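You operate a simulated robot arm through the tools that you are given. There is no shell and no other tool.

You are at the controls of a simulated two-armed robot. One attempt, no reset.

## Task
Load the silver lids and drop one on the can in the slide.
Fine: the stack goes in the canner's lid socket; one lid only; bring the slide back to CAN IN; no drink, rollers untouched; the other cans stay.
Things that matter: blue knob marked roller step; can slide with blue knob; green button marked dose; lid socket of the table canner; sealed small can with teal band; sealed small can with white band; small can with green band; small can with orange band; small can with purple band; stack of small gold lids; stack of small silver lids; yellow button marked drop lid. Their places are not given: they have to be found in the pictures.

Only the result counts: the job must be done as asked and must still hold three seconds after the hand-in. Knocking over, shifting, dropping, spilling or breaking anything else fails it. A push-on lid holds only when it is set on centred and level and pressed home; a screw cap is set on level and turned clockwise until tight.

## Robot
Two 7-joint arms with two-finger parallel grippers on one trunk that stands fixed in place. Base frame: the origin is at the foot of the trunk, x ahead of it, y to its left, z up; the work surface is at about z = 860. Units: mm, degrees, N and s.
The left shoulder is at [20, 113, 1422], the right one opposite. With the tool pointing down near the work surface each hand reaches from about 100 to 520 mm from the base axis, measured 20 degrees to its own side. Payload 1.57 kg a hand.
The TCP of each hand is the grasp point between the finger pads, 30 mm short of the fingertips. In the tool frame z runs along the fingers and y along their closing line. The gripper opens to 80 mm. The fingers are 17 mm wide and 12 mm thick; the gripper's body (40 by 82 mm) begins 80 mm behind the TCP.
Orientation is that of the tool frame in the base frame, as [roll, pitch, yaw] about the fixed x, y, z axes, in that order (R = Rz(yaw) Ry(pitch) Rx(roll)). With the fingers straight down and closing along the base's y, the tool's x points along the base's -x, its y along +y and its z along -z.

## Interface
- The arms move only by the tool send_rows. It takes "left_moves", "right_moves" or both (then of equal length, played together; a hand with none holds still); each is a list that holds one entry, the list of rows, each a list of 7 numbers: the shift along the tool's x, y, z in units of 40 mm (1.0 is 40 mm), then the turn, a rotation vector about the tool's x, y, z in units of 5 degrees (1.0 is 5 degrees), then the opening in per cent of the stroke, from 0 (shut) to 100 (fully open). In form: [[[x, y, z, wx, wy, wz, fingers], ...]]. A call has 1 to 20 rows; each row shifts and turns the commanded pose from where the row before left it, along the tool's axes as they then stand. A call with a number of a shift or a turn outside -1 to 1 is refused whole. Rows are played at 5 a second. More than 50 mm and 8.6 degrees between two rows, or a gripper value outside its range, and nothing of the call is played. A pose out of reach is approached as far as the arm can. The call stops where the force on the tool passes 40 N (or 10 N more than at its start, if that is more) or the arm is blocked; 0.2 s more then pass. Each finger travels about 45 mm/s and halts on what it meets, pressing with about 39 N; the grip force reading is that of the motor and also rises with nothing between the fingers. The clock runs only during rows and for 0.2 s after the last one: add rows that do not move to give the fingers time. The reply holds the time, the measured pose of the TCP, the force on the tool along the base axes, the opening and the grip force, in the units named above and with some noise, with the torque about the TCP (base axes, N m) and any sound that the robot's microphone picked up.
- Cameras (640 x 400 px; columns grow to the right, rows downward): "scene" is now at [78.6, 47.2, 1533.8]; the picture's right is [0.57, -0.82, -0.00], its down [-0.56, -0.38, -0.74] and it looks along [0.61, 0.42, -0.68] (base axes); focal length 301 px, centre (320, 200). "left" rides on the left gripper at [72, 7, -122] in its tool frame; the picture's right is [-0.09, 1.00, 0.00], its down [-0.84, -0.08, -0.54] and it looks along [-0.54, -0.05, 0.84] (tool axes); focal length 238 px, centre (320, 200). "right" rides on the right gripper at [72, -7, -122] in its tool frame; the picture's right is [0.09, 1.00, 0.00], its down [-0.84, 0.08, -0.54] and it looks along [-0.54, 0.05, 0.84] (tool axes); focal length 238 px, centre (320, 200).
- snapshot(camera): a new picture of that camera. It takes no simulated time.
- lift_body(by): slides the trunk up (or, below 0, down) by that many mm; the arms and the scene camera ride with it, the base frame stays. It gives what a move gives, with no picture.
- aim_head(pan, tilt): turns the head with the scene camera to pan (to the left, within 80 degrees either way) and tilt (down, from -29 to 69), counted from straight ahead of the robot. It gives what a move gives.
- point_at(camera, pixels): for up to 12 pixels [column, row] of the newest picture of that camera ("zoom" is the newest enlarged one), the place [x, y, z] in the base frame of the surface seen there, good to about 2 mm. It takes no simulated time.
- close_up(camera, box): a new picture of the part [left, top, right, bottom] of that camera's present view, enlarged. It takes no simulated time.
- close_job(): hands the job in; it is judged then, once.

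Unless the task says otherwise, let go and move clear before handing in.

The tools are called by a JSON object that holds its "api" and its "payload". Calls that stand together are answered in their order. send_rows: Moves the arms, as the interface text tells. Its arguments: {"type":"object","properties":{"left_moves":{"type":"array","items":{"type":"array","items":{"type":"array","items":{"type":"number"}}}},"right_moves":{"type":"array","items":{"type":"array","items":{"type":"array","items":{"type":"number"}}}}},"required":[]} The other tools are called the same way: lift_body (by) slides the trunk up or down; aim_head (pan, tilt) turns the head that bears the scene camera; snapshot (camera) takes a picture; point_at (camera, pixels) gives the place of the surface under pixels of a picture; close_up (camera, box) takes an enlarged picture of a part of a camera's view; close_job () hands the job in.

At the start:

```text
clock: 0.0
left_ee_pos: [335.1, 414.3, 1321.6]
left_ee_rot: [-180.0, -0.1, -179.8]
left_contact_force: [0.8, -0.3, -0.2]
left_torque: [0.01, 0.01, -0.01]
left_gripper_width: 79.9
left_grasp_force: 0.1
right_ee_pos: [392.6, 78.5, 1316.3]
right_ee_rot: [-179.9, 0.0, 180.0]
right_contact_force: [0.1, 0.2, 0.3]
right_torque: [0.03, 0.0, 0.03]
right_gripper_width: 80.2
right_grasp_force: 0.0
trunk travel left (down, up): [-475.0, 95.0]
head pan, tilt: [34.4, 42.5]
```

scene: 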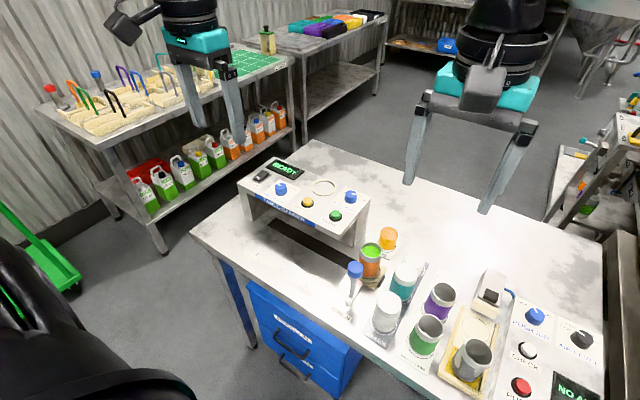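
right: 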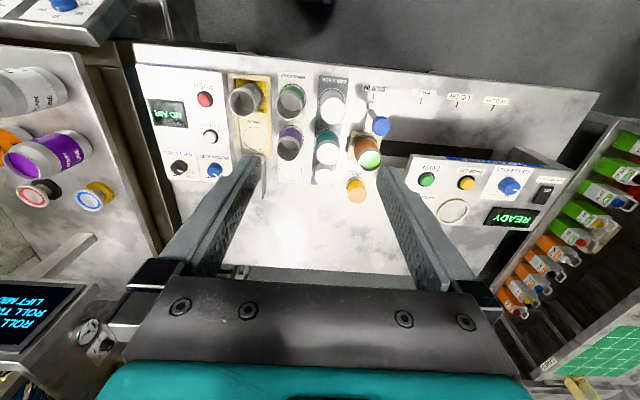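
left: 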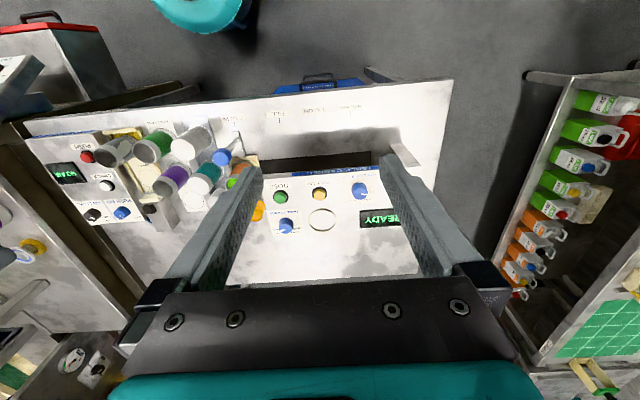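

The scene shows the table canner (READY display near pixel 285,170), cans near (370-470, 250-360), and a slide. I'll enlarge the areas to read the labels.

{"api": "close_up", "payload": {"camera": "scene", "box": [220, 140, 400, 260]}}

{"api": "close_up", "payload": {"camera": "scene", "box": [330, 220, 630, 400]}}

{"api": "close_up", "payload": {"camera": "right", "box": [130, 50, 400, 220]}}

{"api": "close_up", "payload": {"camera": "left", "box": [200, 80, 460, 290]}}

```text
3.33 times, centred on (310, 200) of scene
```

zoom: 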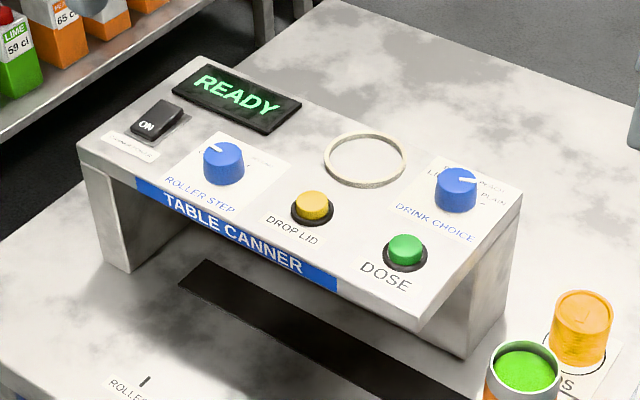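

```text
2.13 times, centred on (480, 310) of scene
```

zoom: 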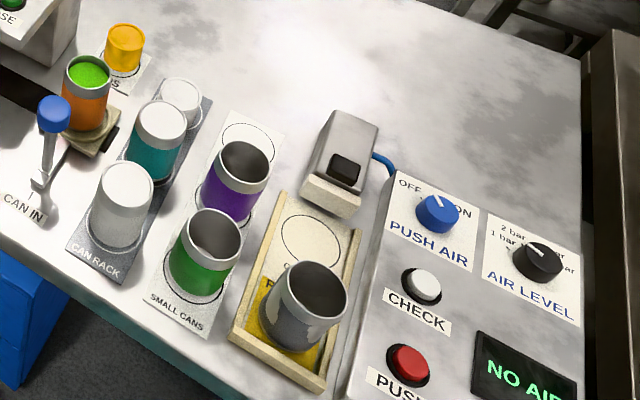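

```text
2.35 times, centred on (265, 135) of right
```

zoom: 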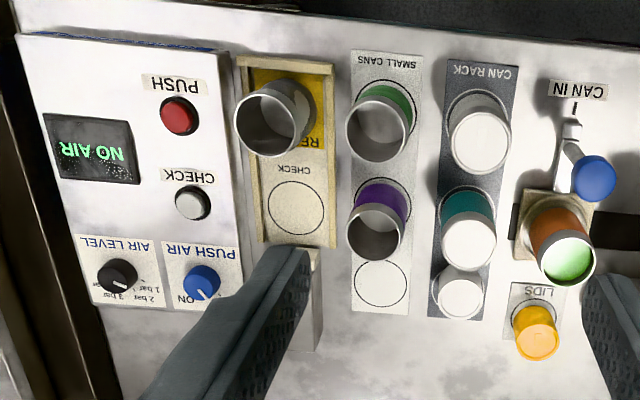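

```text
1.90 times, centred on (330, 185) of left
```

zoom: 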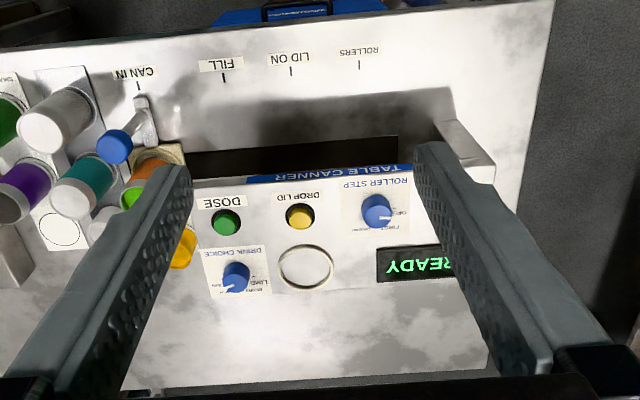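

The gold stack stands on the LIDS mat, and a low whitish stack is at zoom (180,98), at the far end of the can rack; that could be the silver lids. I'll enlarge it and get some places.

{"api": "close_up", "payload": {"camera": "scene", "box": [340, 220, 440, 300]}}

{"api": "close_up", "payload": {"camera": "left", "box": [180, 120, 280, 240]}}

{"api": "point_at", "payload": {"camera": "scene", "pixels": [[371, 251], [387, 233], [404, 272], [414, 262], [386, 306], [441, 290], [354, 270], [308, 202], [323, 187], [336, 215], [281, 187], [350, 196]]}}

```text
5.00 times, centred on (390, 260) of scene
```

zoom: 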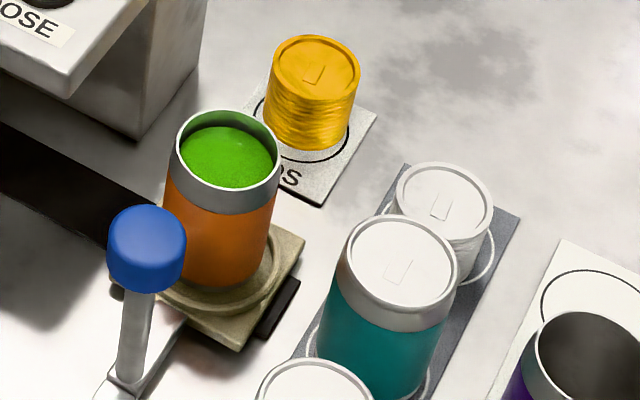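

```text
3.33 times, centred on (230, 180) of left
```

zoom: 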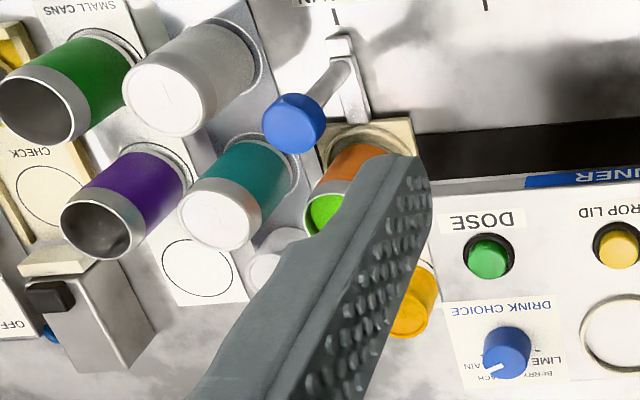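

```text
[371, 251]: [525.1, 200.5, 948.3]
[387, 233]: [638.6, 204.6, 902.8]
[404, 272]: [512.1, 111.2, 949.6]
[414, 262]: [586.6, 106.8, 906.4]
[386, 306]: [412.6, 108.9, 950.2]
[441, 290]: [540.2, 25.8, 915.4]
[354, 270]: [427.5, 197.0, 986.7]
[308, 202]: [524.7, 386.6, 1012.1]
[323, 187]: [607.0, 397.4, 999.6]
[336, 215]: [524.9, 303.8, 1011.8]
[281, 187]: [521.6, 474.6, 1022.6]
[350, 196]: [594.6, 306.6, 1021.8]
```

The silver stack is at about (590,105), with its top at z≈906, and the socket ring is near (607,397). The targets are far out, so I'll lower the trunk to gain reach and turn the head for a better view.

{"api": "lift_body", "payload": {"by": -200}}

{"api": "aim_head", "payload": {"pan": 28, "tilt": 38}}

{"api": "snapshot", "payload": {"camera": "scene"}}

{"api": "snapshot", "payload": {"camera": "right"}}

{"api": "snapshot", "payload": {"camera": "left"}}

```text
clock: 2.2
left_ee_pos: [334.7, 413.7, 1121.0]
left_ee_rot: [-180.0, 0.2, -180.0]
left_contact_force: [0.3, 0.6, 0.0]
left_torque: [-0.05, -0.02, 0.01]
left_gripper_width: 80.1
left_grasp_force: 0.0
right_ee_pos: [392.0, 78.7, 1116.2]
right_ee_rot: [-180.0, 0.1, -180.0]
right_contact_force: [0.9, 1.2, 0.3]
right_torque: [0.04, 0.03, 0.0]
right_gripper_width: 79.8
right_grasp_force: 0.0
trunk travel left (down, up): [-275.0, 295.0]
head pan, tilt: [34.4, 42.5]
```

```text
clock: 2.8
left_ee_pos: [335.5, 413.9, 1121.5]
left_ee_rot: [180.0, 0.0, -179.9]
left_contact_force: [1.3, -0.8, 0.2]
left_torque: [-0.01, -0.01, 0.04]
left_gripper_width: 79.9
left_grasp_force: 0.0
right_ee_pos: [393.3, 78.7, 1116.3]
right_ee_rot: [180.0, 0.1, -180.0]
right_contact_force: [0.4, 0.4, 0.2]
right_torque: [-0.04, 0.01, -0.02]
right_gripper_width: 80.1
right_grasp_force: 0.1
trunk travel left (down, up): [-275.0, 295.0]
head pan, tilt: [28.0, 38.0]
```

```text
taken
```

scene: 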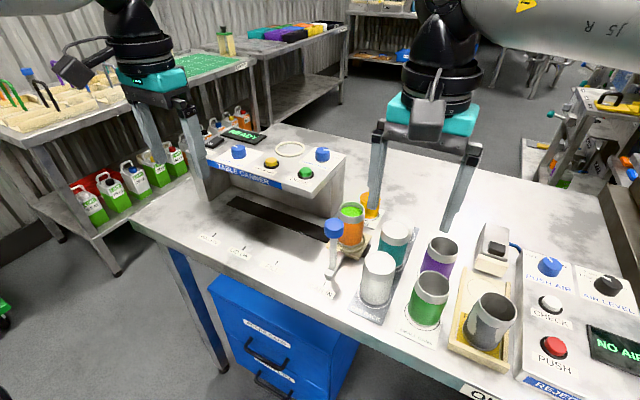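

```text
taken
```

right: 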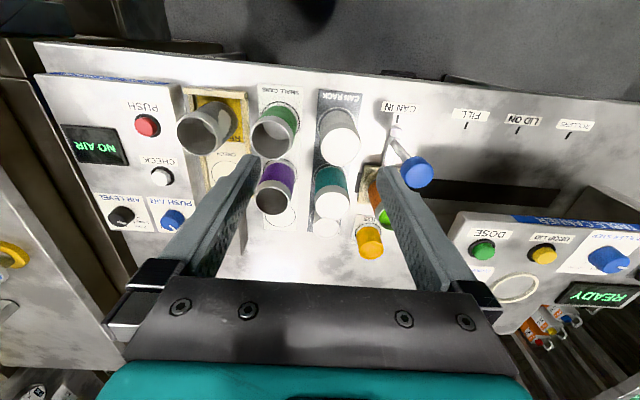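

```text
taken
```

left: 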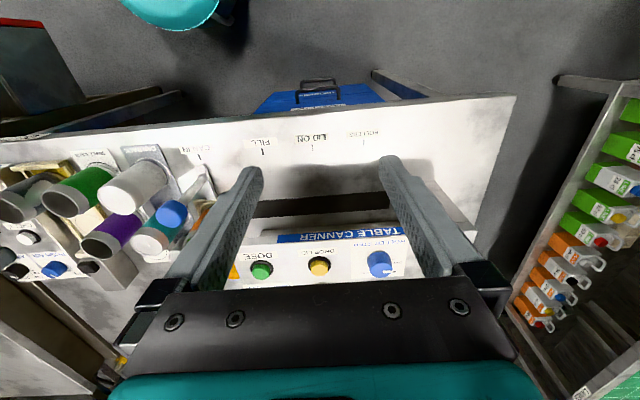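

The view is clear, but the right hand hangs over the cans. I'll draw the right hand back and bring the left hand over the canner to look at the socket.

{"api": "send_rows", "payload": {"left_moves": [[[-0.7, -0.05, 0, 0, 0, 0, 100], [-0.7, -0.05, 0, 0, 0, 0, 100], [-0.7, -0.05, 0, 0, 0, 0, 100], [-0.7, -0.05, 0, 0, 0, 0, 100], [-0.7, -0.05, 0, 0, 0, 0, 100], [0, 0, 0, 0, 0, 0, 100]]], "right_moves": [[[0.8, -0.9, 0, 0, 0, 0, 100], [0.8, -0.9, 0, 0, 0, 0, 100], [0.8, -0.9, 0, 0, 0, 0, 100], [0.8, -0.9, 0, 0, 0, 0, 100], [0.8, -0.9, 0, 0, 0, 0, 100], [0, 0, 0, 0, 0, 0, 100]]]}}

{"api": "snapshot", "payload": {"camera": "left"}}

{"api": "snapshot", "payload": {"camera": "scene"}}

```text
clock: 4.2
left_ee_pos: [474.2, 400.6, 1121.0]
left_ee_rot: [180.0, 0.0, -179.9]
left_contact_force: [0.3, 0.1, -1.1]
left_torque: [-0.02, -0.03, 0.02]
left_gripper_width: 79.8
left_grasp_force: 0.0
right_ee_pos: [232.7, -97.9, 1117.4]
right_ee_rot: [179.9, -0.1, 179.9]
right_contact_force: [0.2, 0.0, -0.8]
right_torque: [0.01, -0.03, 0.02]
right_gripper_width: 80.2
right_grasp_force: 0.1
trunk travel left (down, up): [-275.0, 295.0]
head pan, tilt: [28.0, 38.0]
```

```text
taken
```

left: 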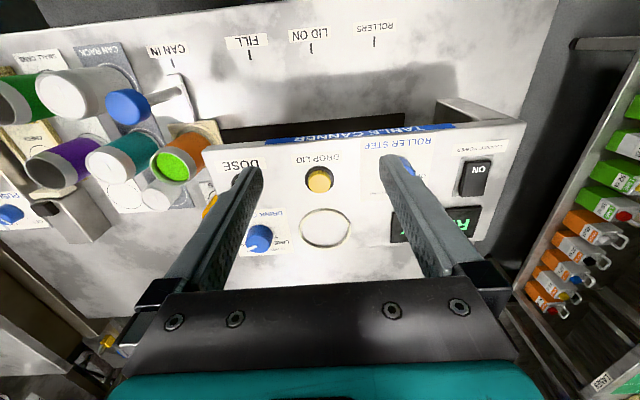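

```text
taken
```

scene: 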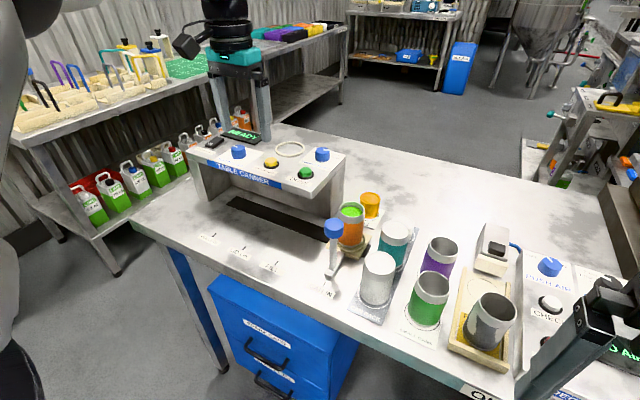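

The left camera shows the socket ring at (325,228), the drop-lid button at (319,181), and the tick marks along the front edge. I'll measure them.

{"api": "close_up", "payload": {"camera": "left", "box": [240, 150, 400, 250]}}

{"api": "point_at", "payload": {"camera": "left", "pixels": [[299, 228], [351, 228], [325, 209], [325, 247], [325, 228], [319, 181], [173, 63], [249, 55], [311, 49], [374, 44], [310, 140], [300, 128]]}}

{"api": "close_up", "payload": {"camera": "scene", "box": [310, 180, 420, 290]}}

{"api": "point_at", "payload": {"camera": "scene", "pixels": [[411, 231], [411, 225], [408, 240], [404, 221], [418, 228], [334, 228], [334, 222], [331, 262], [352, 212], [377, 265], [393, 228]]}}

```text
4.00 times, centred on (320, 200) of left
```

zoom: 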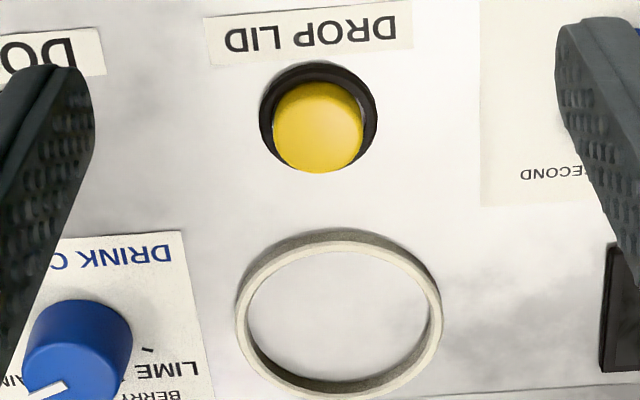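

```text
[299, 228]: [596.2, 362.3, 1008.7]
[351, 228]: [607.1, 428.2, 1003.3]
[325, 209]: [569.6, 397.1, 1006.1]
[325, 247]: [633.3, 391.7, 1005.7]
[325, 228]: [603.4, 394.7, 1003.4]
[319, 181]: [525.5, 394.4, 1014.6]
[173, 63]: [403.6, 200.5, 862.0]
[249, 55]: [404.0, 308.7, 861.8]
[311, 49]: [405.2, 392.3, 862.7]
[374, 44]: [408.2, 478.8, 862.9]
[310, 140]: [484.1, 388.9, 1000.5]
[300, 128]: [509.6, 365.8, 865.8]
```

```text
3.64 times, centred on (365, 235) of scene
```

zoom: 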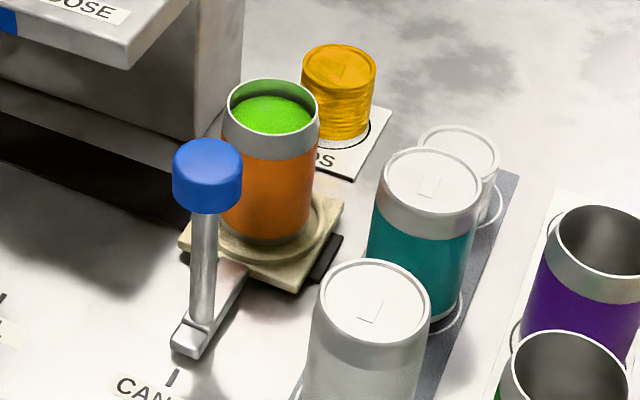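

```text
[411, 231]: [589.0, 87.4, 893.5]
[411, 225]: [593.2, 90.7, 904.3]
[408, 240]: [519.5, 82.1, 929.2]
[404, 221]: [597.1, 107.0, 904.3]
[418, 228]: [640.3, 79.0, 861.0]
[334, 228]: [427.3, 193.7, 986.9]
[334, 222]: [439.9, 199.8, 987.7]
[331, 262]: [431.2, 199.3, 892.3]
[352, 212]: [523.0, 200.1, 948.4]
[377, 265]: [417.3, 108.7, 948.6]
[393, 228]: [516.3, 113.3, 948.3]
```

The ring is clear in the zoom. I'll measure its rim and the button in the enlarged picture.

{"api": "close_up", "payload": {"camera": "left", "box": [240, 150, 400, 250]}}

{"api": "point_at", "payload": {"camera": "zoom", "pixels": [[242, 320], [437, 310], [340, 234], [340, 394], [340, 315], [320, 125], [300, 88], [340, 165], [265, 125], [280, 245], [400, 380], [200, 250]]}}

{"api": "close_up", "payload": {"camera": "scene", "box": [390, 200, 430, 260]}}

{"api": "close_up", "payload": {"camera": "left", "box": [60, 70, 260, 220]}}

{"api": "point_at", "payload": {"camera": "left", "pixels": [[125, 195], [114, 190], [125, 205], [128, 107], [170, 166], [100, 165], [95, 97], [210, 147]]}}

```text
4.00 times, centred on (320, 200) of left
```

zoom: 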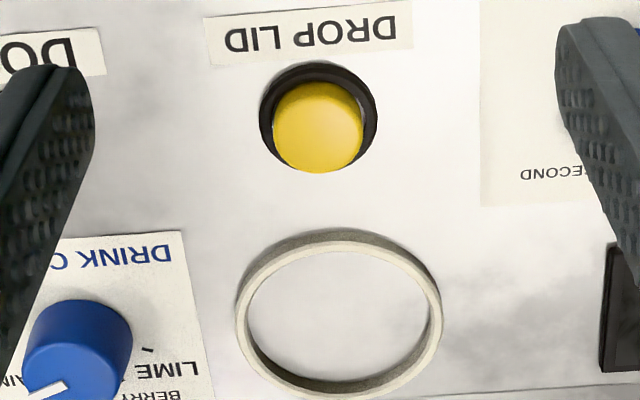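

```text
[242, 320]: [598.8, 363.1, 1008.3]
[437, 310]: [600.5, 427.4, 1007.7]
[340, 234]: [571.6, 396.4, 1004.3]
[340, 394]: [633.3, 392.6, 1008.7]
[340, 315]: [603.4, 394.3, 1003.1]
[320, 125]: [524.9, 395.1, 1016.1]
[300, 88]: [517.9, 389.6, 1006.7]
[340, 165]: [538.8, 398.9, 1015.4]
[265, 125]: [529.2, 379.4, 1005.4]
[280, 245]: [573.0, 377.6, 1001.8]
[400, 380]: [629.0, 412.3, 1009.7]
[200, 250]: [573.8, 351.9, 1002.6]
```

```text
6.67 times, centred on (410, 230) of scene
```

zoom: 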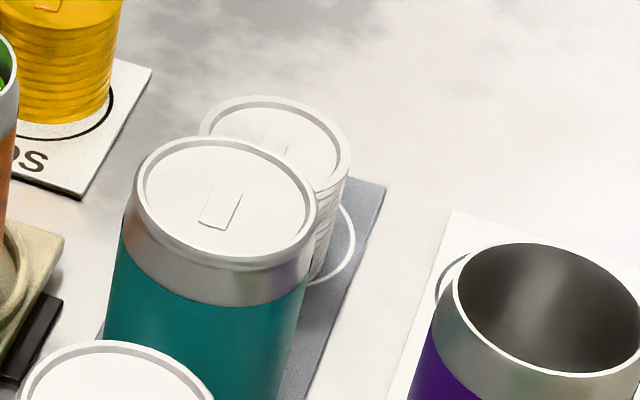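

```text
2.67 times, centred on (160, 145) of left
```

zoom: 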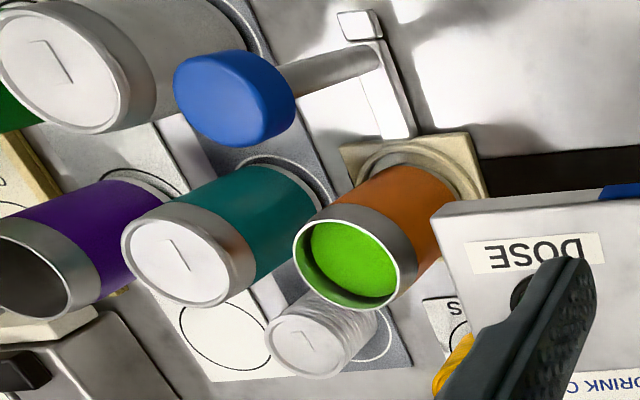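

```text
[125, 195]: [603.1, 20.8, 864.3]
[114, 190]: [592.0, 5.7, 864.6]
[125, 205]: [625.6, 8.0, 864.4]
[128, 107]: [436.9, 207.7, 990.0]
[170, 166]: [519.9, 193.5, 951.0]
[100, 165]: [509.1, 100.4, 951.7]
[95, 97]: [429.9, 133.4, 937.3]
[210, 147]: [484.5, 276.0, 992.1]
```

The ring centres at about (602.5,395), with its rim at z≈1009 and floor ≈1003; the drop-lid button is at (526,394,1016). Next I'll move the left hand over to the lid stack.

{"api": "send_rows", "payload": {"left_moves": [[[-0.08, -0.92, 0, 0, 0, 0, 100], [-0.08, -0.92, 0, 0, 0, 0, 100], [-0.08, -0.92, 0, 0, 0, 0, 100], [-0.08, -0.92, 0, 0, 0, 0, 100], [-0.08, -0.92, 0, 0, 0, 0, 100], [-0.08, -0.92, 0, 0, 0, 0, 100], [-0.08, -0.92, 0, 0, 0, 0, 100], [-0.08, -0.92, 0, 0, 0, 0, 100], [0, 0, 0, 0, 0, 0, 100]]]}}

{"api": "snapshot", "payload": {"camera": "left"}}

{"api": "snapshot", "payload": {"camera": "scene"}}

```text
clock: 6.2
left_ee_pos: [464.8, 139.7, 1119.0]
left_ee_rot: [-180.0, 0.1, -179.9]
left_contact_force: [0.3, 0.4, -0.9]
left_torque: [-0.01, 0.04, 0.03]
left_gripper_width: 80.0
left_grasp_force: 0.1
left hand out of reach, approached as far as the arm can: row 7, 8
right_ee_pos: [233.5, -96.6, 1117.5]
right_ee_rot: [-180.0, 0.1, 180.0]
right_contact_force: [-0.4, -0.5, -0.1]
right_torque: [0.01, 0.05, 0.02]
right_gripper_width: 79.9
right_grasp_force: 0.1
trunk travel left (down, up): [-275.0, 295.0]
head pan, tilt: [28.0, 38.0]
```

```text
taken
```

left: 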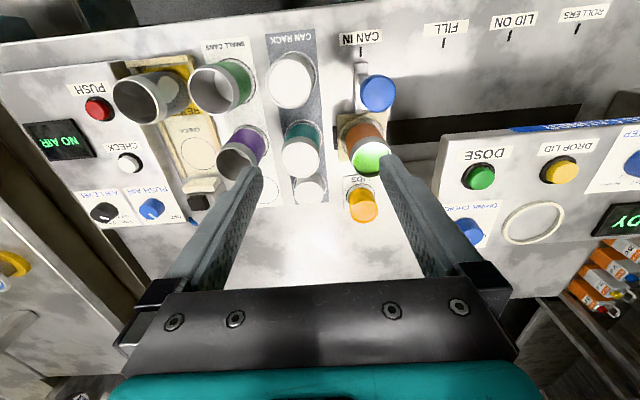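

```text
taken
```

scene: 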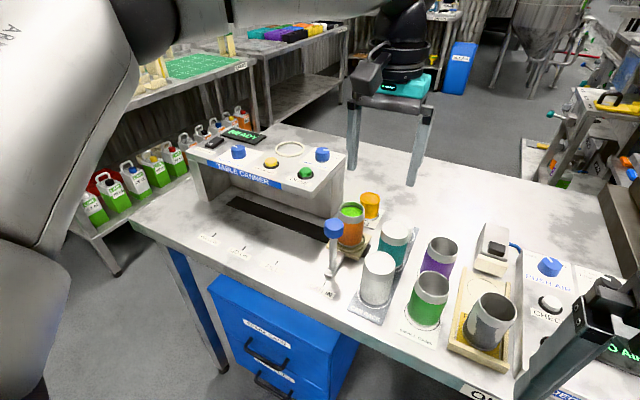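

The left arm can't reach (500,106) with its tool straight down, so I'll tilt the hand to point forward for more reach. I'll turn the yaw by −27° so the camera fits the gap between the teal and orange cans, then tilt 30°.

{"api": "send_rows", "payload": {"left_moves": [[[0, 0, 0, 0, 0, 0.9, 100], [0, 0, 0, 0, 0, 0.9, 100], [0, 0, 0, 0, 0, 0.9, 100], [0, 0, 0, 0, 0, 0.9, 100], [0, 0, 0, 0, 0, 0.9, 100], [0, 0, 0, 0, 0, 0.9, 100], [0, 0, 0, 0, -1, 0, 100], [0, 0, 0, 0, -1, 0, 100], [0, 0, 0, 0, -1, 0, 100], [0, 0, 0, 0, -1, 0, 100], [0, 0, 0, 0, -1, 0, 100], [0, 0, 0, 0, -1, 0, 100], [0, 0, 0, 0, 0, 0, 100]]]}}

{"api": "snapshot", "payload": {"camera": "left"}}

{"api": "snapshot", "payload": {"camera": "scene"}}

```text
clock: 9.0
left_ee_pos: [463.8, 137.9, 1119.1]
left_ee_rot: [180.0, 30.1, 153.1]
left_contact_force: [-0.1, 0.1, 0.1]
left_torque: [-0.01, 0.0, 0.04]
left_gripper_width: 80.2
left_grasp_force: 0.1
right_ee_pos: [232.3, -98.0, 1117.1]
right_ee_rot: [-180.0, 0.1, 180.0]
right_contact_force: [0.4, 0.2, 0.0]
right_torque: [-0.01, 0.0, 0.02]
right_gripper_width: 80.0
right_grasp_force: 0.0
trunk travel left (down, up): [-275.0, 295.0]
head pan, tilt: [28.0, 38.0]
```

```text
taken
```

left: 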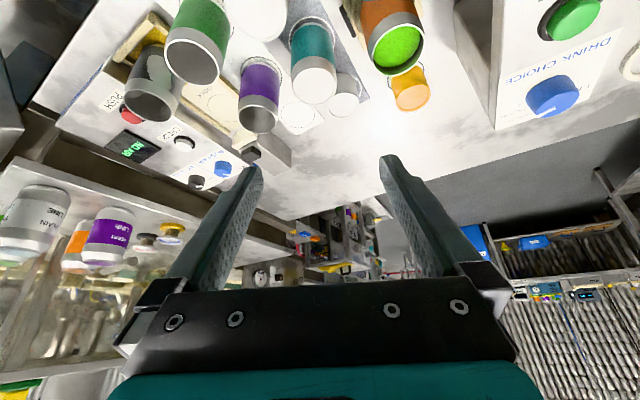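

```text
taken
```

scene: 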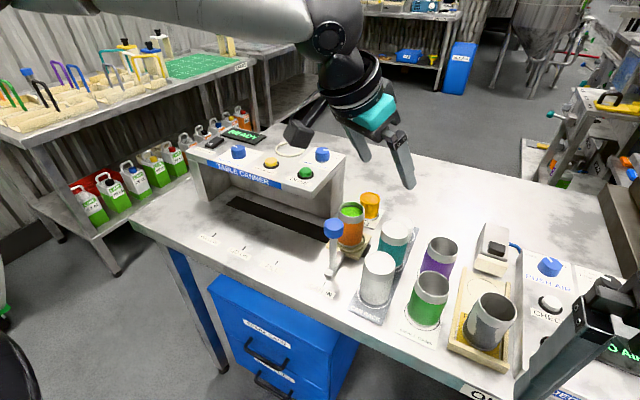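

The hand took the tilted pose cleanly (pitch 30, yaw 153), and the left camera now sees the stack at (346,95). I'll measure it.

{"api": "close_up", "payload": {"camera": "left", "box": [280, 50, 440, 150]}}

{"api": "point_at", "payload": {"camera": "zoom", "pixels": [[205, 190], [320, 190], [262, 160], [262, 210], [262, 190], [270, 120], [330, 110], [130, 130], [80, 230]]}}

```text
4.00 times, centred on (360, 100) of left
```

zoom: 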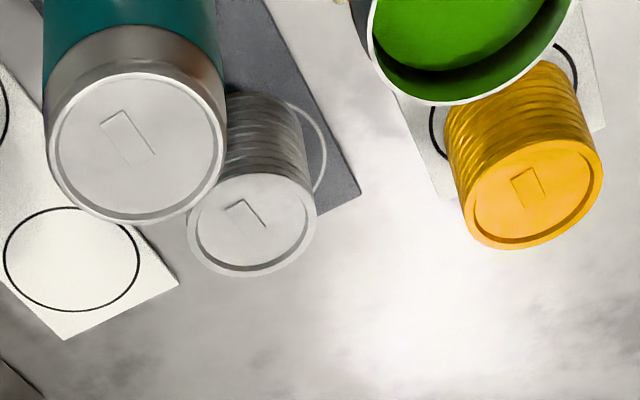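

```text
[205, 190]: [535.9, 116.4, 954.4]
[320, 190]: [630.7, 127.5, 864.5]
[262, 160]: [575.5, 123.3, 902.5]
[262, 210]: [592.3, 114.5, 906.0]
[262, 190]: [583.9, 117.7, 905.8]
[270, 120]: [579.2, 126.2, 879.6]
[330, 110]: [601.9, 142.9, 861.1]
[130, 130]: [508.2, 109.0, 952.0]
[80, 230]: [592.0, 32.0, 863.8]
```

The top of the stack is the ellipse centred near zoom (253,225). I'll measure its edges.

{"api": "point_at", "payload": {"camera": "zoom", "pixels": [[253, 225], [192, 228], [313, 215], [250, 273], [256, 176], [205, 255], [300, 250], [290, 180], [215, 190]]}}

{"api": "close_up", "payload": {"camera": "scene", "box": [385, 200, 445, 250]}}

{"api": "point_at", "payload": {"camera": "zoom", "pixels": [[170, 145], [210, 90], [255, 110], [265, 160], [215, 115], [262, 200], [258, 215]]}}

```text
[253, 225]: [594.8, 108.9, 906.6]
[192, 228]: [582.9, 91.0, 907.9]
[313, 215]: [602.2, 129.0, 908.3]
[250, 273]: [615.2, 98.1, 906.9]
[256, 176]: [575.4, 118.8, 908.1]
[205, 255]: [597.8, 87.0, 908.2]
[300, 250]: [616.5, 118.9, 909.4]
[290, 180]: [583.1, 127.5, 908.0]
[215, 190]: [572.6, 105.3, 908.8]
```

```text
8.00 times, centred on (415, 225) of scene
```

zoom: 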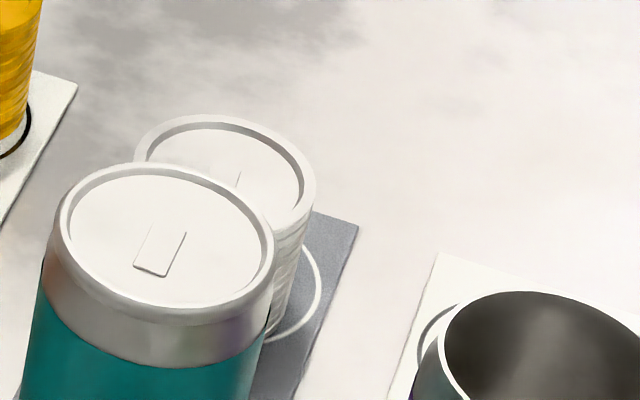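

```text
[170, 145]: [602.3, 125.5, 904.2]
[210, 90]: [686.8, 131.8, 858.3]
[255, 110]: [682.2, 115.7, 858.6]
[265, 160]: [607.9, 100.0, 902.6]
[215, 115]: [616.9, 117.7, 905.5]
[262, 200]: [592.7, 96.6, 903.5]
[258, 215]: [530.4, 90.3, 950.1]
```

The stack is centred at about (593,109) with its top at z≈906 and a diameter of about 48. Pick and place must use the same tilt to keep the lids level, so I'll first check that the 30° tilt can reach above the socket.

{"api": "send_rows", "payload": {"left_moves": [[[0, 0, 0, -0.482, 0, -0.835, 100], [0, 0, 0, -0.482, 0, -0.835, 100], [0, 0, 0, -0.482, 0, -0.835, 100], [0, 0, 0, -0.482, 0, -0.835, 100], [0, 0, 0, -0.482, 0, -0.835, 100], [0, 0, 0, -0.482, 0, -0.835, 100], [0, 0, 0, -0.482, 0, -0.835, 100], [0, 0, 0, -0.482, 0, -0.835, 100], [0, 0, 0, -0.482, 0, -0.835, 100], [0, 0, 0, -0.482, 0, -0.835, 100], [0, 0, 0, -0.482, 0, -0.835, 100], [-0.581, 0.532, 0.426, 0, 0, 0, 100], [-0.581, 0.532, 0.426, 0, 0, 0, 100], [-0.581, 0.532, 0.426, 0, 0, 0, 100], [-0.581, 0.532, 0.426, 0, 0, 0, 100], [-0.581, 0.532, 0.426, 0, 0, 0, 100], [-0.581, 0.532, 0.426, 0, 0, 0, 100], [-0.581, 0.532, 0.426, 0, 0, 0, 100], [-0.581, 0.532, 0.426, 0, 0, 0, 100], [0, 0, 0, 0, 0, 0, 100]]]}}

{"api": "snapshot", "payload": {"camera": "left"}}

{"api": "snapshot", "payload": {"camera": "scene"}}

```text
clock: 13.2
left_ee_pos: [594.1, 395.3, 1093.5]
left_ee_rot: [-179.9, 30.1, -154.0]
left_contact_force: [-0.4, 0.6, -0.4]
left_torque: [-0.04, -0.02, 0.0]
left_gripper_width: 80.2
left_grasp_force: 0.0
right_ee_pos: [233.0, -97.6, 1117.5]
right_ee_rot: [180.0, 0.0, 179.9]
right_contact_force: [-0.8, 0.5, -0.4]
right_torque: [-0.01, -0.04, 0.03]
right_gripper_width: 79.7
right_grasp_force: 0.1
trunk travel left (down, up): [-275.0, 295.0]
head pan, tilt: [28.0, 38.0]
```

```text
taken
```

left: 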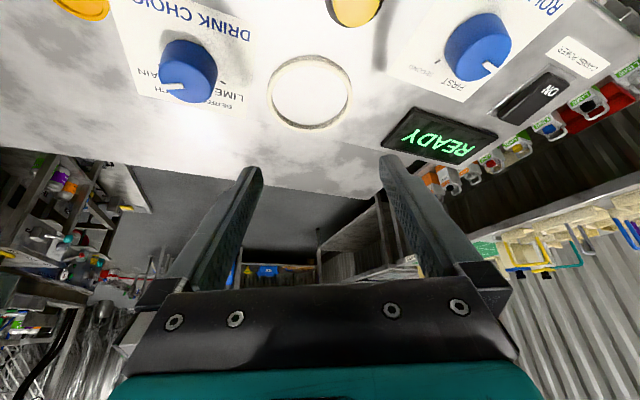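

```text
taken
```

scene: 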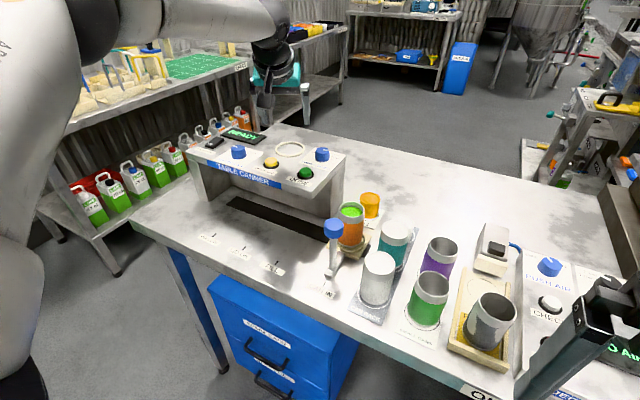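

The socket is reachable at the 30° tilt. I'll measure the ring again from here.

{"api": "close_up", "payload": {"camera": "left", "box": [250, 40, 370, 140]}}

{"api": "point_at", "payload": {"camera": "left", "pixels": [[269, 92], [350, 92], [311, 58], [308, 127], [310, 92], [360, 92], [283, 65], [336, 122], [335, 62], [281, 120], [352, 5]]}}

```text
4.00 times, centred on (310, 90) of left
```

zoom: 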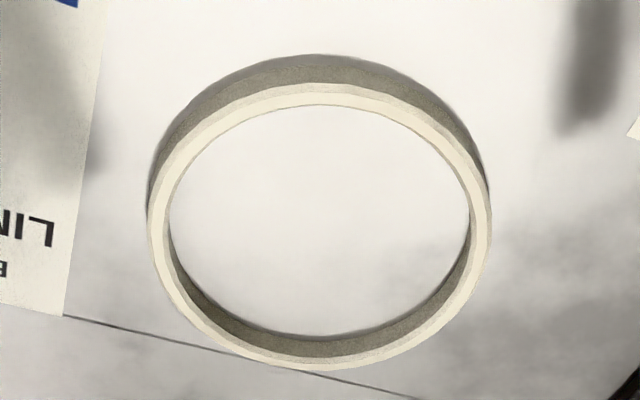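

```text
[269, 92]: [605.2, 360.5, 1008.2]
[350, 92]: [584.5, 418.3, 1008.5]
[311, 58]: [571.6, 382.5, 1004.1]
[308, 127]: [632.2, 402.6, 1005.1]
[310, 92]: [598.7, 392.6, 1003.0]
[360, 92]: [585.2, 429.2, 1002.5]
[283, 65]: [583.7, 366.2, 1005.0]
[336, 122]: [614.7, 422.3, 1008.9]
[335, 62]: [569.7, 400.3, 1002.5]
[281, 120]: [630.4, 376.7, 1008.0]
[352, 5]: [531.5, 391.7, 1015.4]
```

I'll take clean rim points from the zoom.

{"api": "point_at", "payload": {"camera": "zoom", "pixels": [[158, 228], [481, 222], [320, 94], [320, 364], [205, 130], [435, 330], [440, 130], [205, 325], [262, 102], [380, 355]]}}

```text
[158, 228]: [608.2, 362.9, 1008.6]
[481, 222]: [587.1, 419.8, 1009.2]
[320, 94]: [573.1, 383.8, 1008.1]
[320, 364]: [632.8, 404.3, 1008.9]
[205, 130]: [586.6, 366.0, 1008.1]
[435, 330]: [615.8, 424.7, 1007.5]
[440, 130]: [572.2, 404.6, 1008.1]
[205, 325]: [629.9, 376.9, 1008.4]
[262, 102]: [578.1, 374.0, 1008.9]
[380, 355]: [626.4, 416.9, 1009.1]
```

The socket centre is about (602.7,394.8), with inner radius ≈30. I'll go back above the silver stack and turn to azimuth −15°, which keeps the fingers clear of the teal can and the camera in the gap.

{"api": "send_rows", "payload": {"left_moves": [[[0.359, -0.785, -0.207, 0, 0, 0, 100], [0.359, -0.785, -0.207, 0, 0, 0, 100], [0.359, -0.785, -0.207, 0, 0, 0, 100], [0.359, -0.785, -0.207, 0, 0, 0, 100], [0.359, -0.785, -0.207, 0, 0, 0, 100], [0.359, -0.785, -0.207, 0, 0, 0, 100], [0.359, -0.785, -0.207, 0, 0, 0, 100], [0.359, -0.785, -0.207, 0, 0, 0, 100], [0, 0, 0, 0.456, 0, 0.789, 100], [0, 0, 0, 0.456, 0, 0.789, 100], [0, 0, 0, 0.456, 0, 0.789, 100], [0, 0, 0, 0.456, 0, 0.789, 100], [0, 0, 0, 0.456, 0, 0.789, 100], [0, 0, 0, 0.456, 0, 0.789, 100], [0, 0, 0, 0.456, 0, 0.789, 100], [0, 0, 0, 0.456, 0, 0.789, 100], [0, 0, 0, 0.456, 0, 0.789, 100], [0, 0, 0, 0, 0, 0, 100]]]}}

{"api": "snapshot", "payload": {"camera": "left"}}

{"api": "snapshot", "payload": {"camera": "scene"}}

```text
clock: 17.0
left_ee_pos: [531.5, 160.4, 1103.5]
left_ee_rot: [179.8, 30.0, 164.9]
left_contact_force: [0.2, 0.9, 0.7]
left_torque: [-0.01, 0.01, -0.01]
left_gripper_width: 79.9
left_grasp_force: 0.0
left hand out of reach, approached as far as the arm can: row 5, 6, 7, 8
right_ee_pos: [233.4, -97.5, 1117.3]
right_ee_rot: [-180.0, 0.0, -180.0]
right_contact_force: [0.7, 0.4, -0.6]
right_torque: [-0.02, -0.01, -0.01]
right_gripper_width: 79.9
right_grasp_force: 0.0
trunk travel left (down, up): [-275.0, 295.0]
head pan, tilt: [28.0, 38.0]
```

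```text
taken
```

left: 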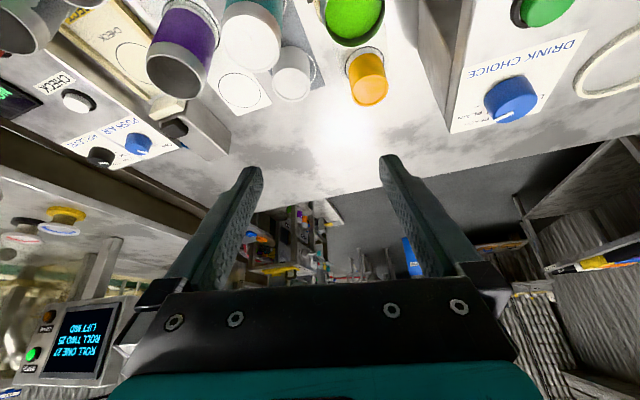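

```text
taken
```

scene: 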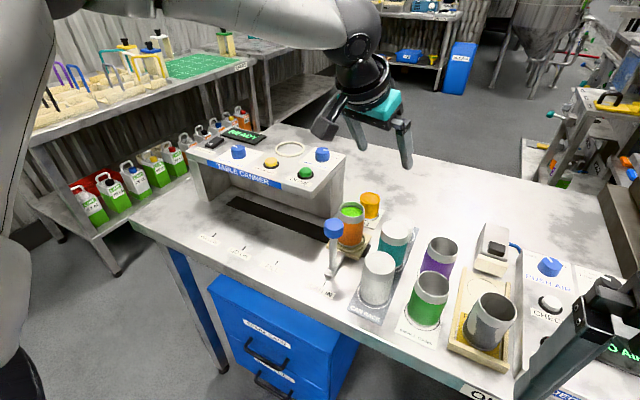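

The first leg was cut short, and the hand is now at (531,160,1103) in the right orientation. I'll move it on toward the stack and down a little to test reach.

{"api": "send_rows", "payload": {"left_moves": [[[-0.196, -0.208, 0.474, 0, 0, 0, 100], [-0.196, -0.208, 0.474, 0, 0, 0, 100], [-0.196, -0.208, 0.474, 0, 0, 0, 100], [-0.196, -0.208, 0.474, 0, 0, 0, 100], [0, 0, 0, 0, 0, 0, 100]]]}}

{"api": "snapshot", "payload": {"camera": "left"}}

{"api": "snapshot", "payload": {"camera": "scene"}}

```text
clock: 18.2
left_ee_pos: [566.3, 128.3, 1061.9]
left_ee_rot: [-179.9, 30.1, 164.9]
left_contact_force: [0.3, 0.3, -0.6]
left_torque: [0.0, -0.03, -0.01]
left_gripper_width: 80.2
left_grasp_force: 0.0
left hand out of reach, approached as far as the arm can: row 3, 4
right_ee_pos: [232.2, -98.0, 1117.5]
right_ee_rot: [-179.9, -0.1, 179.9]
right_contact_force: [0.7, -0.8, 0.1]
right_torque: [-0.02, -0.01, -0.01]
right_gripper_width: 80.0
right_grasp_force: 0.0
trunk travel left (down, up): [-275.0, 295.0]
head pan, tilt: [28.0, 38.0]
```

```text
taken
```

left: 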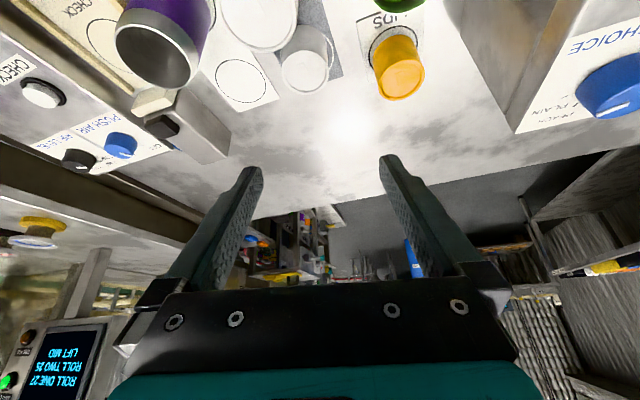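

```text
taken
```

scene: 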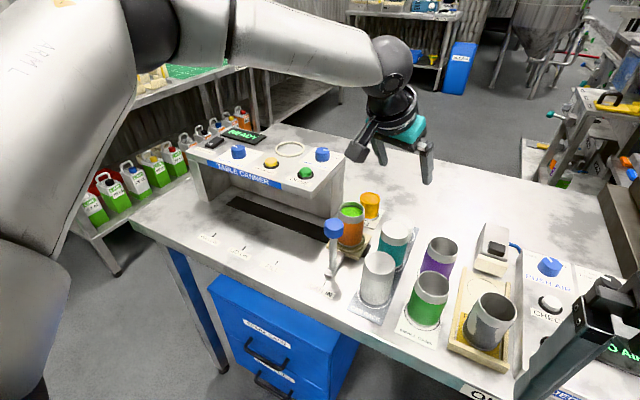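

The hand stopped short at (566,128,1062). I'll go straight down a bit, since reach may improve lower, then try further forward.

{"api": "send_rows", "payload": {"left_moves": [[[0.3125, 0, 0.541, 0, 0, 0, 100], [0.3125, 0, 0.541, 0, 0, 0, 100], [-0.15, -0.2, 0.1, 0, 0, 0, 100], [-0.15, -0.2, 0.1, 0, 0, 0, 100], [0, 0, 0, 0, 0, 0, 100]]]}}

```text
clock: 19.4
left_ee_pos: [550.8, 127.3, 1025.4]
left_ee_rot: [179.9, 30.1, 165.0]
left_contact_force: [-0.3, 0.7, -0.6]
left_torque: [0.02, -0.02, 0.0]
left_gripper_width: 79.9
left_grasp_force: 0.1
left hand out of reach, approached as far as the arm can: row 1, 2, 3, 4
right_ee_pos: [232.3, -97.6, 1116.9]
right_ee_rot: [180.0, -0.1, 180.0]
right_contact_force: [0.5, 1.4, -1.9]
right_torque: [0.0, 0.01, 0.01]
right_gripper_width: 80.2
right_grasp_force: 0.0
trunk travel left (down, up): [-275.0, 295.0]
head pan, tilt: [28.0, 38.0]
```

Going lower made it worse, so a joint limit binds when the shoulder is this low rather than arm length. I'll raise the trunk 130 mm and retry from there.

{"api": "lift_body", "payload": {"by": 130}}

{"api": "send_rows", "payload": {"left_moves": [[[0.3125, 0, 0.541, 0, 0, 0, 100], [0.3125, 0, 0.541, 0, 0, 0, 100], [-0.2, -0.1, 0.115, 0, 0, 0, 100], [-0.2, -0.1, 0.115, 0, 0, 0, 100], [-0.2, -0.1, 0.115, 0, 0, 0, 100], [0, 0, 0, 0, 0, 0, 100]]]}}

{"api": "snapshot", "payload": {"camera": "scene"}}

```text
clock: 21.0
left_ee_pos: [551.1, 128.1, 1154.9]
left_ee_rot: [-180.0, 30.1, 164.9]
left_contact_force: [-0.1, 0.3, 0.1]
left_torque: [0.0, 0.01, -0.02]
left_gripper_width: 80.1
left_grasp_force: 0.0
right_ee_pos: [232.8, -97.3, 1246.7]
right_ee_rot: [-179.9, 0.1, 180.0]
right_contact_force: [-0.4, -0.6, -0.3]
right_torque: [-0.01, -0.01, 0.02]
right_gripper_width: 80.1
right_grasp_force: 0.1
trunk travel left (down, up): [-405.0, 165.0]
head pan, tilt: [28.0, 38.0]
```

```text
clock: 22.4
left_ee_pos: [541.3, 135.8, 1127.8]
left_ee_rot: [-179.8, 30.2, 165.1]
left_contact_force: [-0.3, 0.0, 0.1]
left_torque: [-0.02, 0.01, 0.02]
left_gripper_width: 80.1
left_grasp_force: 0.0
left hand out of reach, approached as far as the arm can: row 1, 2, 3, 4, 5
right_ee_pos: [232.0, -98.9, 1247.4]
right_ee_rot: [-180.0, 0.0, -180.0]
right_contact_force: [-0.9, -0.7, -0.2]
right_torque: [-0.03, -0.02, -0.02]
right_gripper_width: 80.0
right_grasp_force: 0.1
trunk travel left (down, up): [-405.0, 165.0]
head pan, tilt: [28.0, 38.0]
```

```text
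taken
```

scene: 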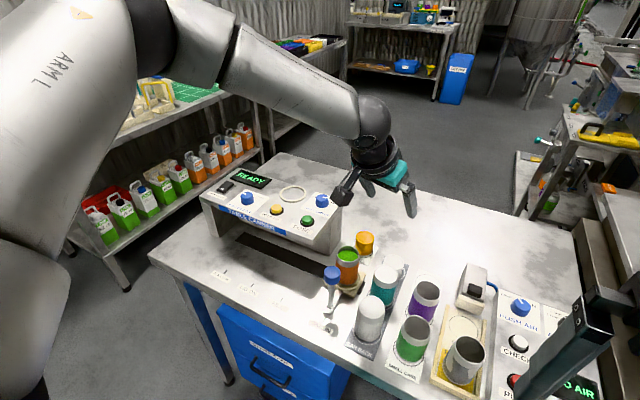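

Lowering the hand pulls it back, so the elbow stays out to the left and only the forearm reaches. More tilt and a lower trunk should help. I'll check where the table's front edge lies before bringing the hands lower.

{"api": "point_at", "payload": {"camera": "scene", "pixels": [[170, 272], [215, 300], [280, 325], [350, 350], [400, 375], [440, 390], [570, 350], [560, 340], [340, 190], [345, 160]]}}

{"api": "snapshot", "payload": {"camera": "right"}}

```text
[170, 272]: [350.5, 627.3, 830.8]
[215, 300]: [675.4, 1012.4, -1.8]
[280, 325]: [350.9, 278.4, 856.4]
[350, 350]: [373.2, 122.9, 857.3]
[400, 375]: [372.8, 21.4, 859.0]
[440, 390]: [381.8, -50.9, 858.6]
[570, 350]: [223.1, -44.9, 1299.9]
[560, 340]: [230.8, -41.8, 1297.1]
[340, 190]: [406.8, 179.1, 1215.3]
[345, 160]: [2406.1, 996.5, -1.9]
```

```text
taken
```

right: 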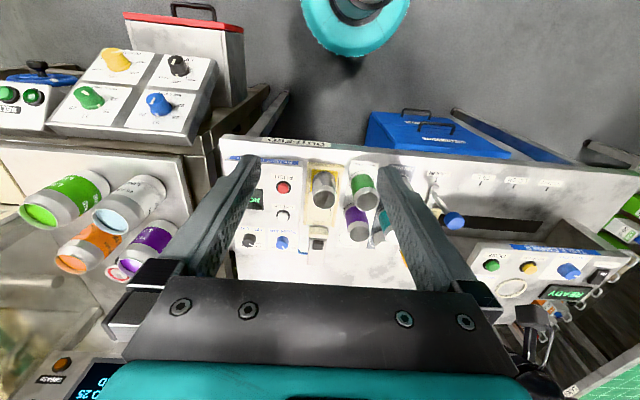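

The table edge is at x≈350, so the right hand at x≈232 can come down freely. I'll raise the left hand and tilt to 40°, then lower the trunk.

{"api": "send_rows", "payload": {"left_moves": [[[-0.417, 0, -0.722, 0, 0, 0, 100], [-0.417, 0, -0.722, 0, 0, 0, 100], [-0.417, 0, -0.722, 0, 0, 0, 100], [0, 0, 0, 0.5, 0, 0.866, 100], [0, 0, 0, 0, -1, 0, 100], [0, 0, 0, 0, -1, 0, 100], [0, 0, 0, 0, 0, 0, 100]]]}}

{"api": "lift_body", "payload": {"by": -130}}

```text
clock: 24.0
left_ee_pos: [543.3, 138.1, 1229.8]
left_ee_rot: [-180.0, 40.2, 160.0]
left_contact_force: [-0.2, 0.4, 1.4]
left_torque: [0.02, -0.02, 0.04]
left_gripper_width: 79.9
left_grasp_force: 0.0
right_ee_pos: [232.6, -98.6, 1247.5]
right_ee_rot: [180.0, 0.0, -180.0]
right_contact_force: [1.3, 0.3, -0.7]
right_torque: [-0.02, 0.02, -0.01]
right_gripper_width: 80.0
right_grasp_force: 0.1
trunk travel left (down, up): [-405.0, 165.0]
head pan, tilt: [28.0, 38.0]
```

```text
clock: 25.6
left_ee_pos: [543.2, 137.4, 1099.3]
left_ee_rot: [179.9, 40.1, 160.0]
left_contact_force: [0.5, -0.4, 0.0]
left_torque: [-0.01, 0.01, 0.01]
left_gripper_width: 80.0
left_grasp_force: 0.0
right_ee_pos: [232.1, -98.3, 1117.1]
right_ee_rot: [-179.8, 0.0, -180.0]
right_contact_force: [0.7, -0.3, -0.1]
right_torque: [-0.01, 0.02, -0.01]
right_gripper_width: 80.0
right_grasp_force: 0.0
trunk travel left (down, up): [-275.0, 295.0]
head pan, tilt: [28.0, 38.0]
```

Now I'll test reach above the stack at the 40° tilt, then step down a little.

{"api": "send_rows", "payload": {"left_moves": [[[-0.47, -0.115, 0.395, 0, 0, 0, 100], [-0.47, -0.115, 0.395, 0, 0, 0, 100], [0.16, 0, 0.191, 0, 0, 0, 100], [0.16, 0, 0.191, 0, 0, 0, 100], [0.16, 0, 0.191, 0, 0, 0, 100], [0.16, 0, 0.191, 0, 0, 0, 100], [0, 0, 0, 0, 0, 0, 100]]]}}

{"api": "snapshot", "payload": {"camera": "scene"}}

{"api": "snapshot", "payload": {"camera": "left"}}

```text
clock: 27.2
left_ee_pos: [585.7, 113.1, 1058.6]
left_ee_rot: [180.0, 40.2, 160.0]
left_contact_force: [0.0, -0.2, 0.9]
left_torque: [0.02, 0.01, -0.02]
left_gripper_width: 79.9
left_grasp_force: 0.1
right_ee_pos: [232.3, -98.2, 1117.1]
right_ee_rot: [180.0, 0.1, 180.0]
right_contact_force: [0.1, -0.1, 0.5]
right_torque: [0.01, 0.04, 0.0]
right_gripper_width: 80.1
right_grasp_force: 0.0
trunk travel left (down, up): [-275.0, 295.0]
head pan, tilt: [28.0, 38.0]
```

```text
taken
```

scene: 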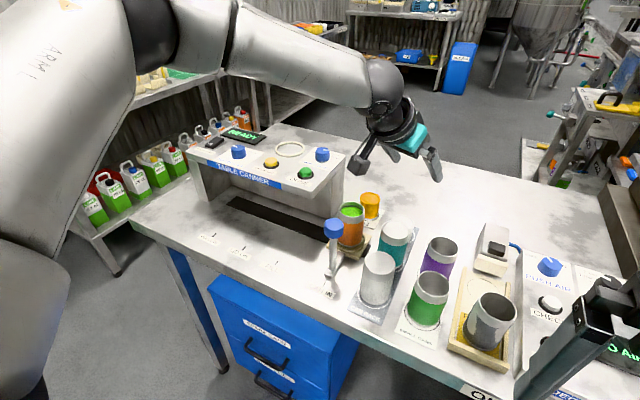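

```text
taken
```

left: 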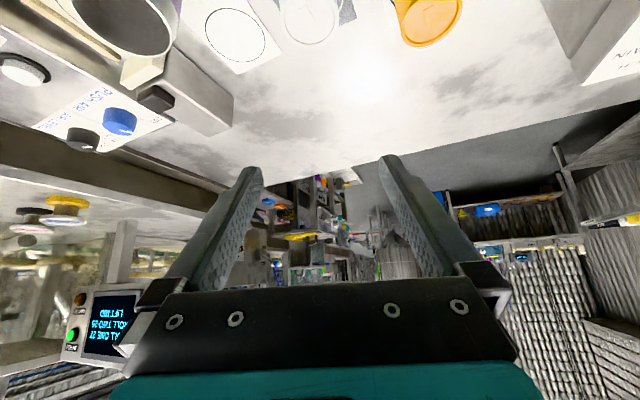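

The hand reaches (585.7,113.1) at the 40° tilt, and the trunk can do the lowering without changing the joints. I'll see whether a gentler 35° tilt also holds, for more room over the teal can.

{"api": "send_rows", "payload": {"left_moves": [[[-0.48, 0, -0.575, 0, 0, 0, 100], [0, 0, 0, 0, 1, 0, 100], [0.054, -0.024, -0.037, 0, 0, 0, 100], [0, 0, 0, 0, 0, 0, 100]]]}}

{"api": "snapshot", "payload": {"camera": "left"}}

```text
clock: 28.2
left_ee_pos: [581.5, 111.6, 1089.3]
left_ee_rot: [180.0, 35.1, 160.0]
left_contact_force: [0.8, -0.1, -0.6]
left_torque: [0.02, 0.01, 0.02]
left_gripper_width: 79.8
left_grasp_force: 0.0
right_ee_pos: [233.7, -96.4, 1117.7]
right_ee_rot: [180.0, 0.0, -180.0]
right_contact_force: [0.4, 0.1, 0.2]
right_torque: [-0.04, 0.01, -0.02]
right_gripper_width: 80.1
right_grasp_force: 0.0
trunk travel left (down, up): [-275.0, 295.0]
head pan, tilt: [28.0, 38.0]
```

```text
taken
```

left: 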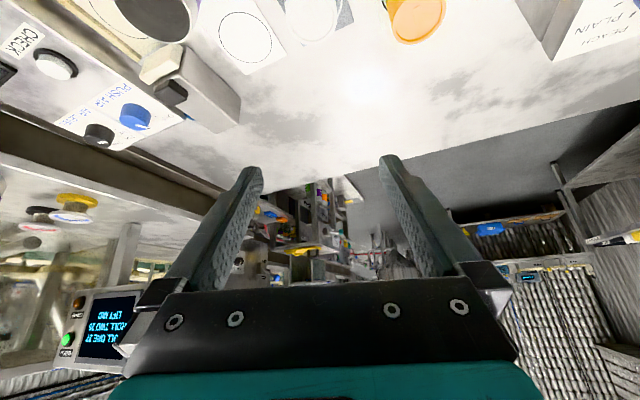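

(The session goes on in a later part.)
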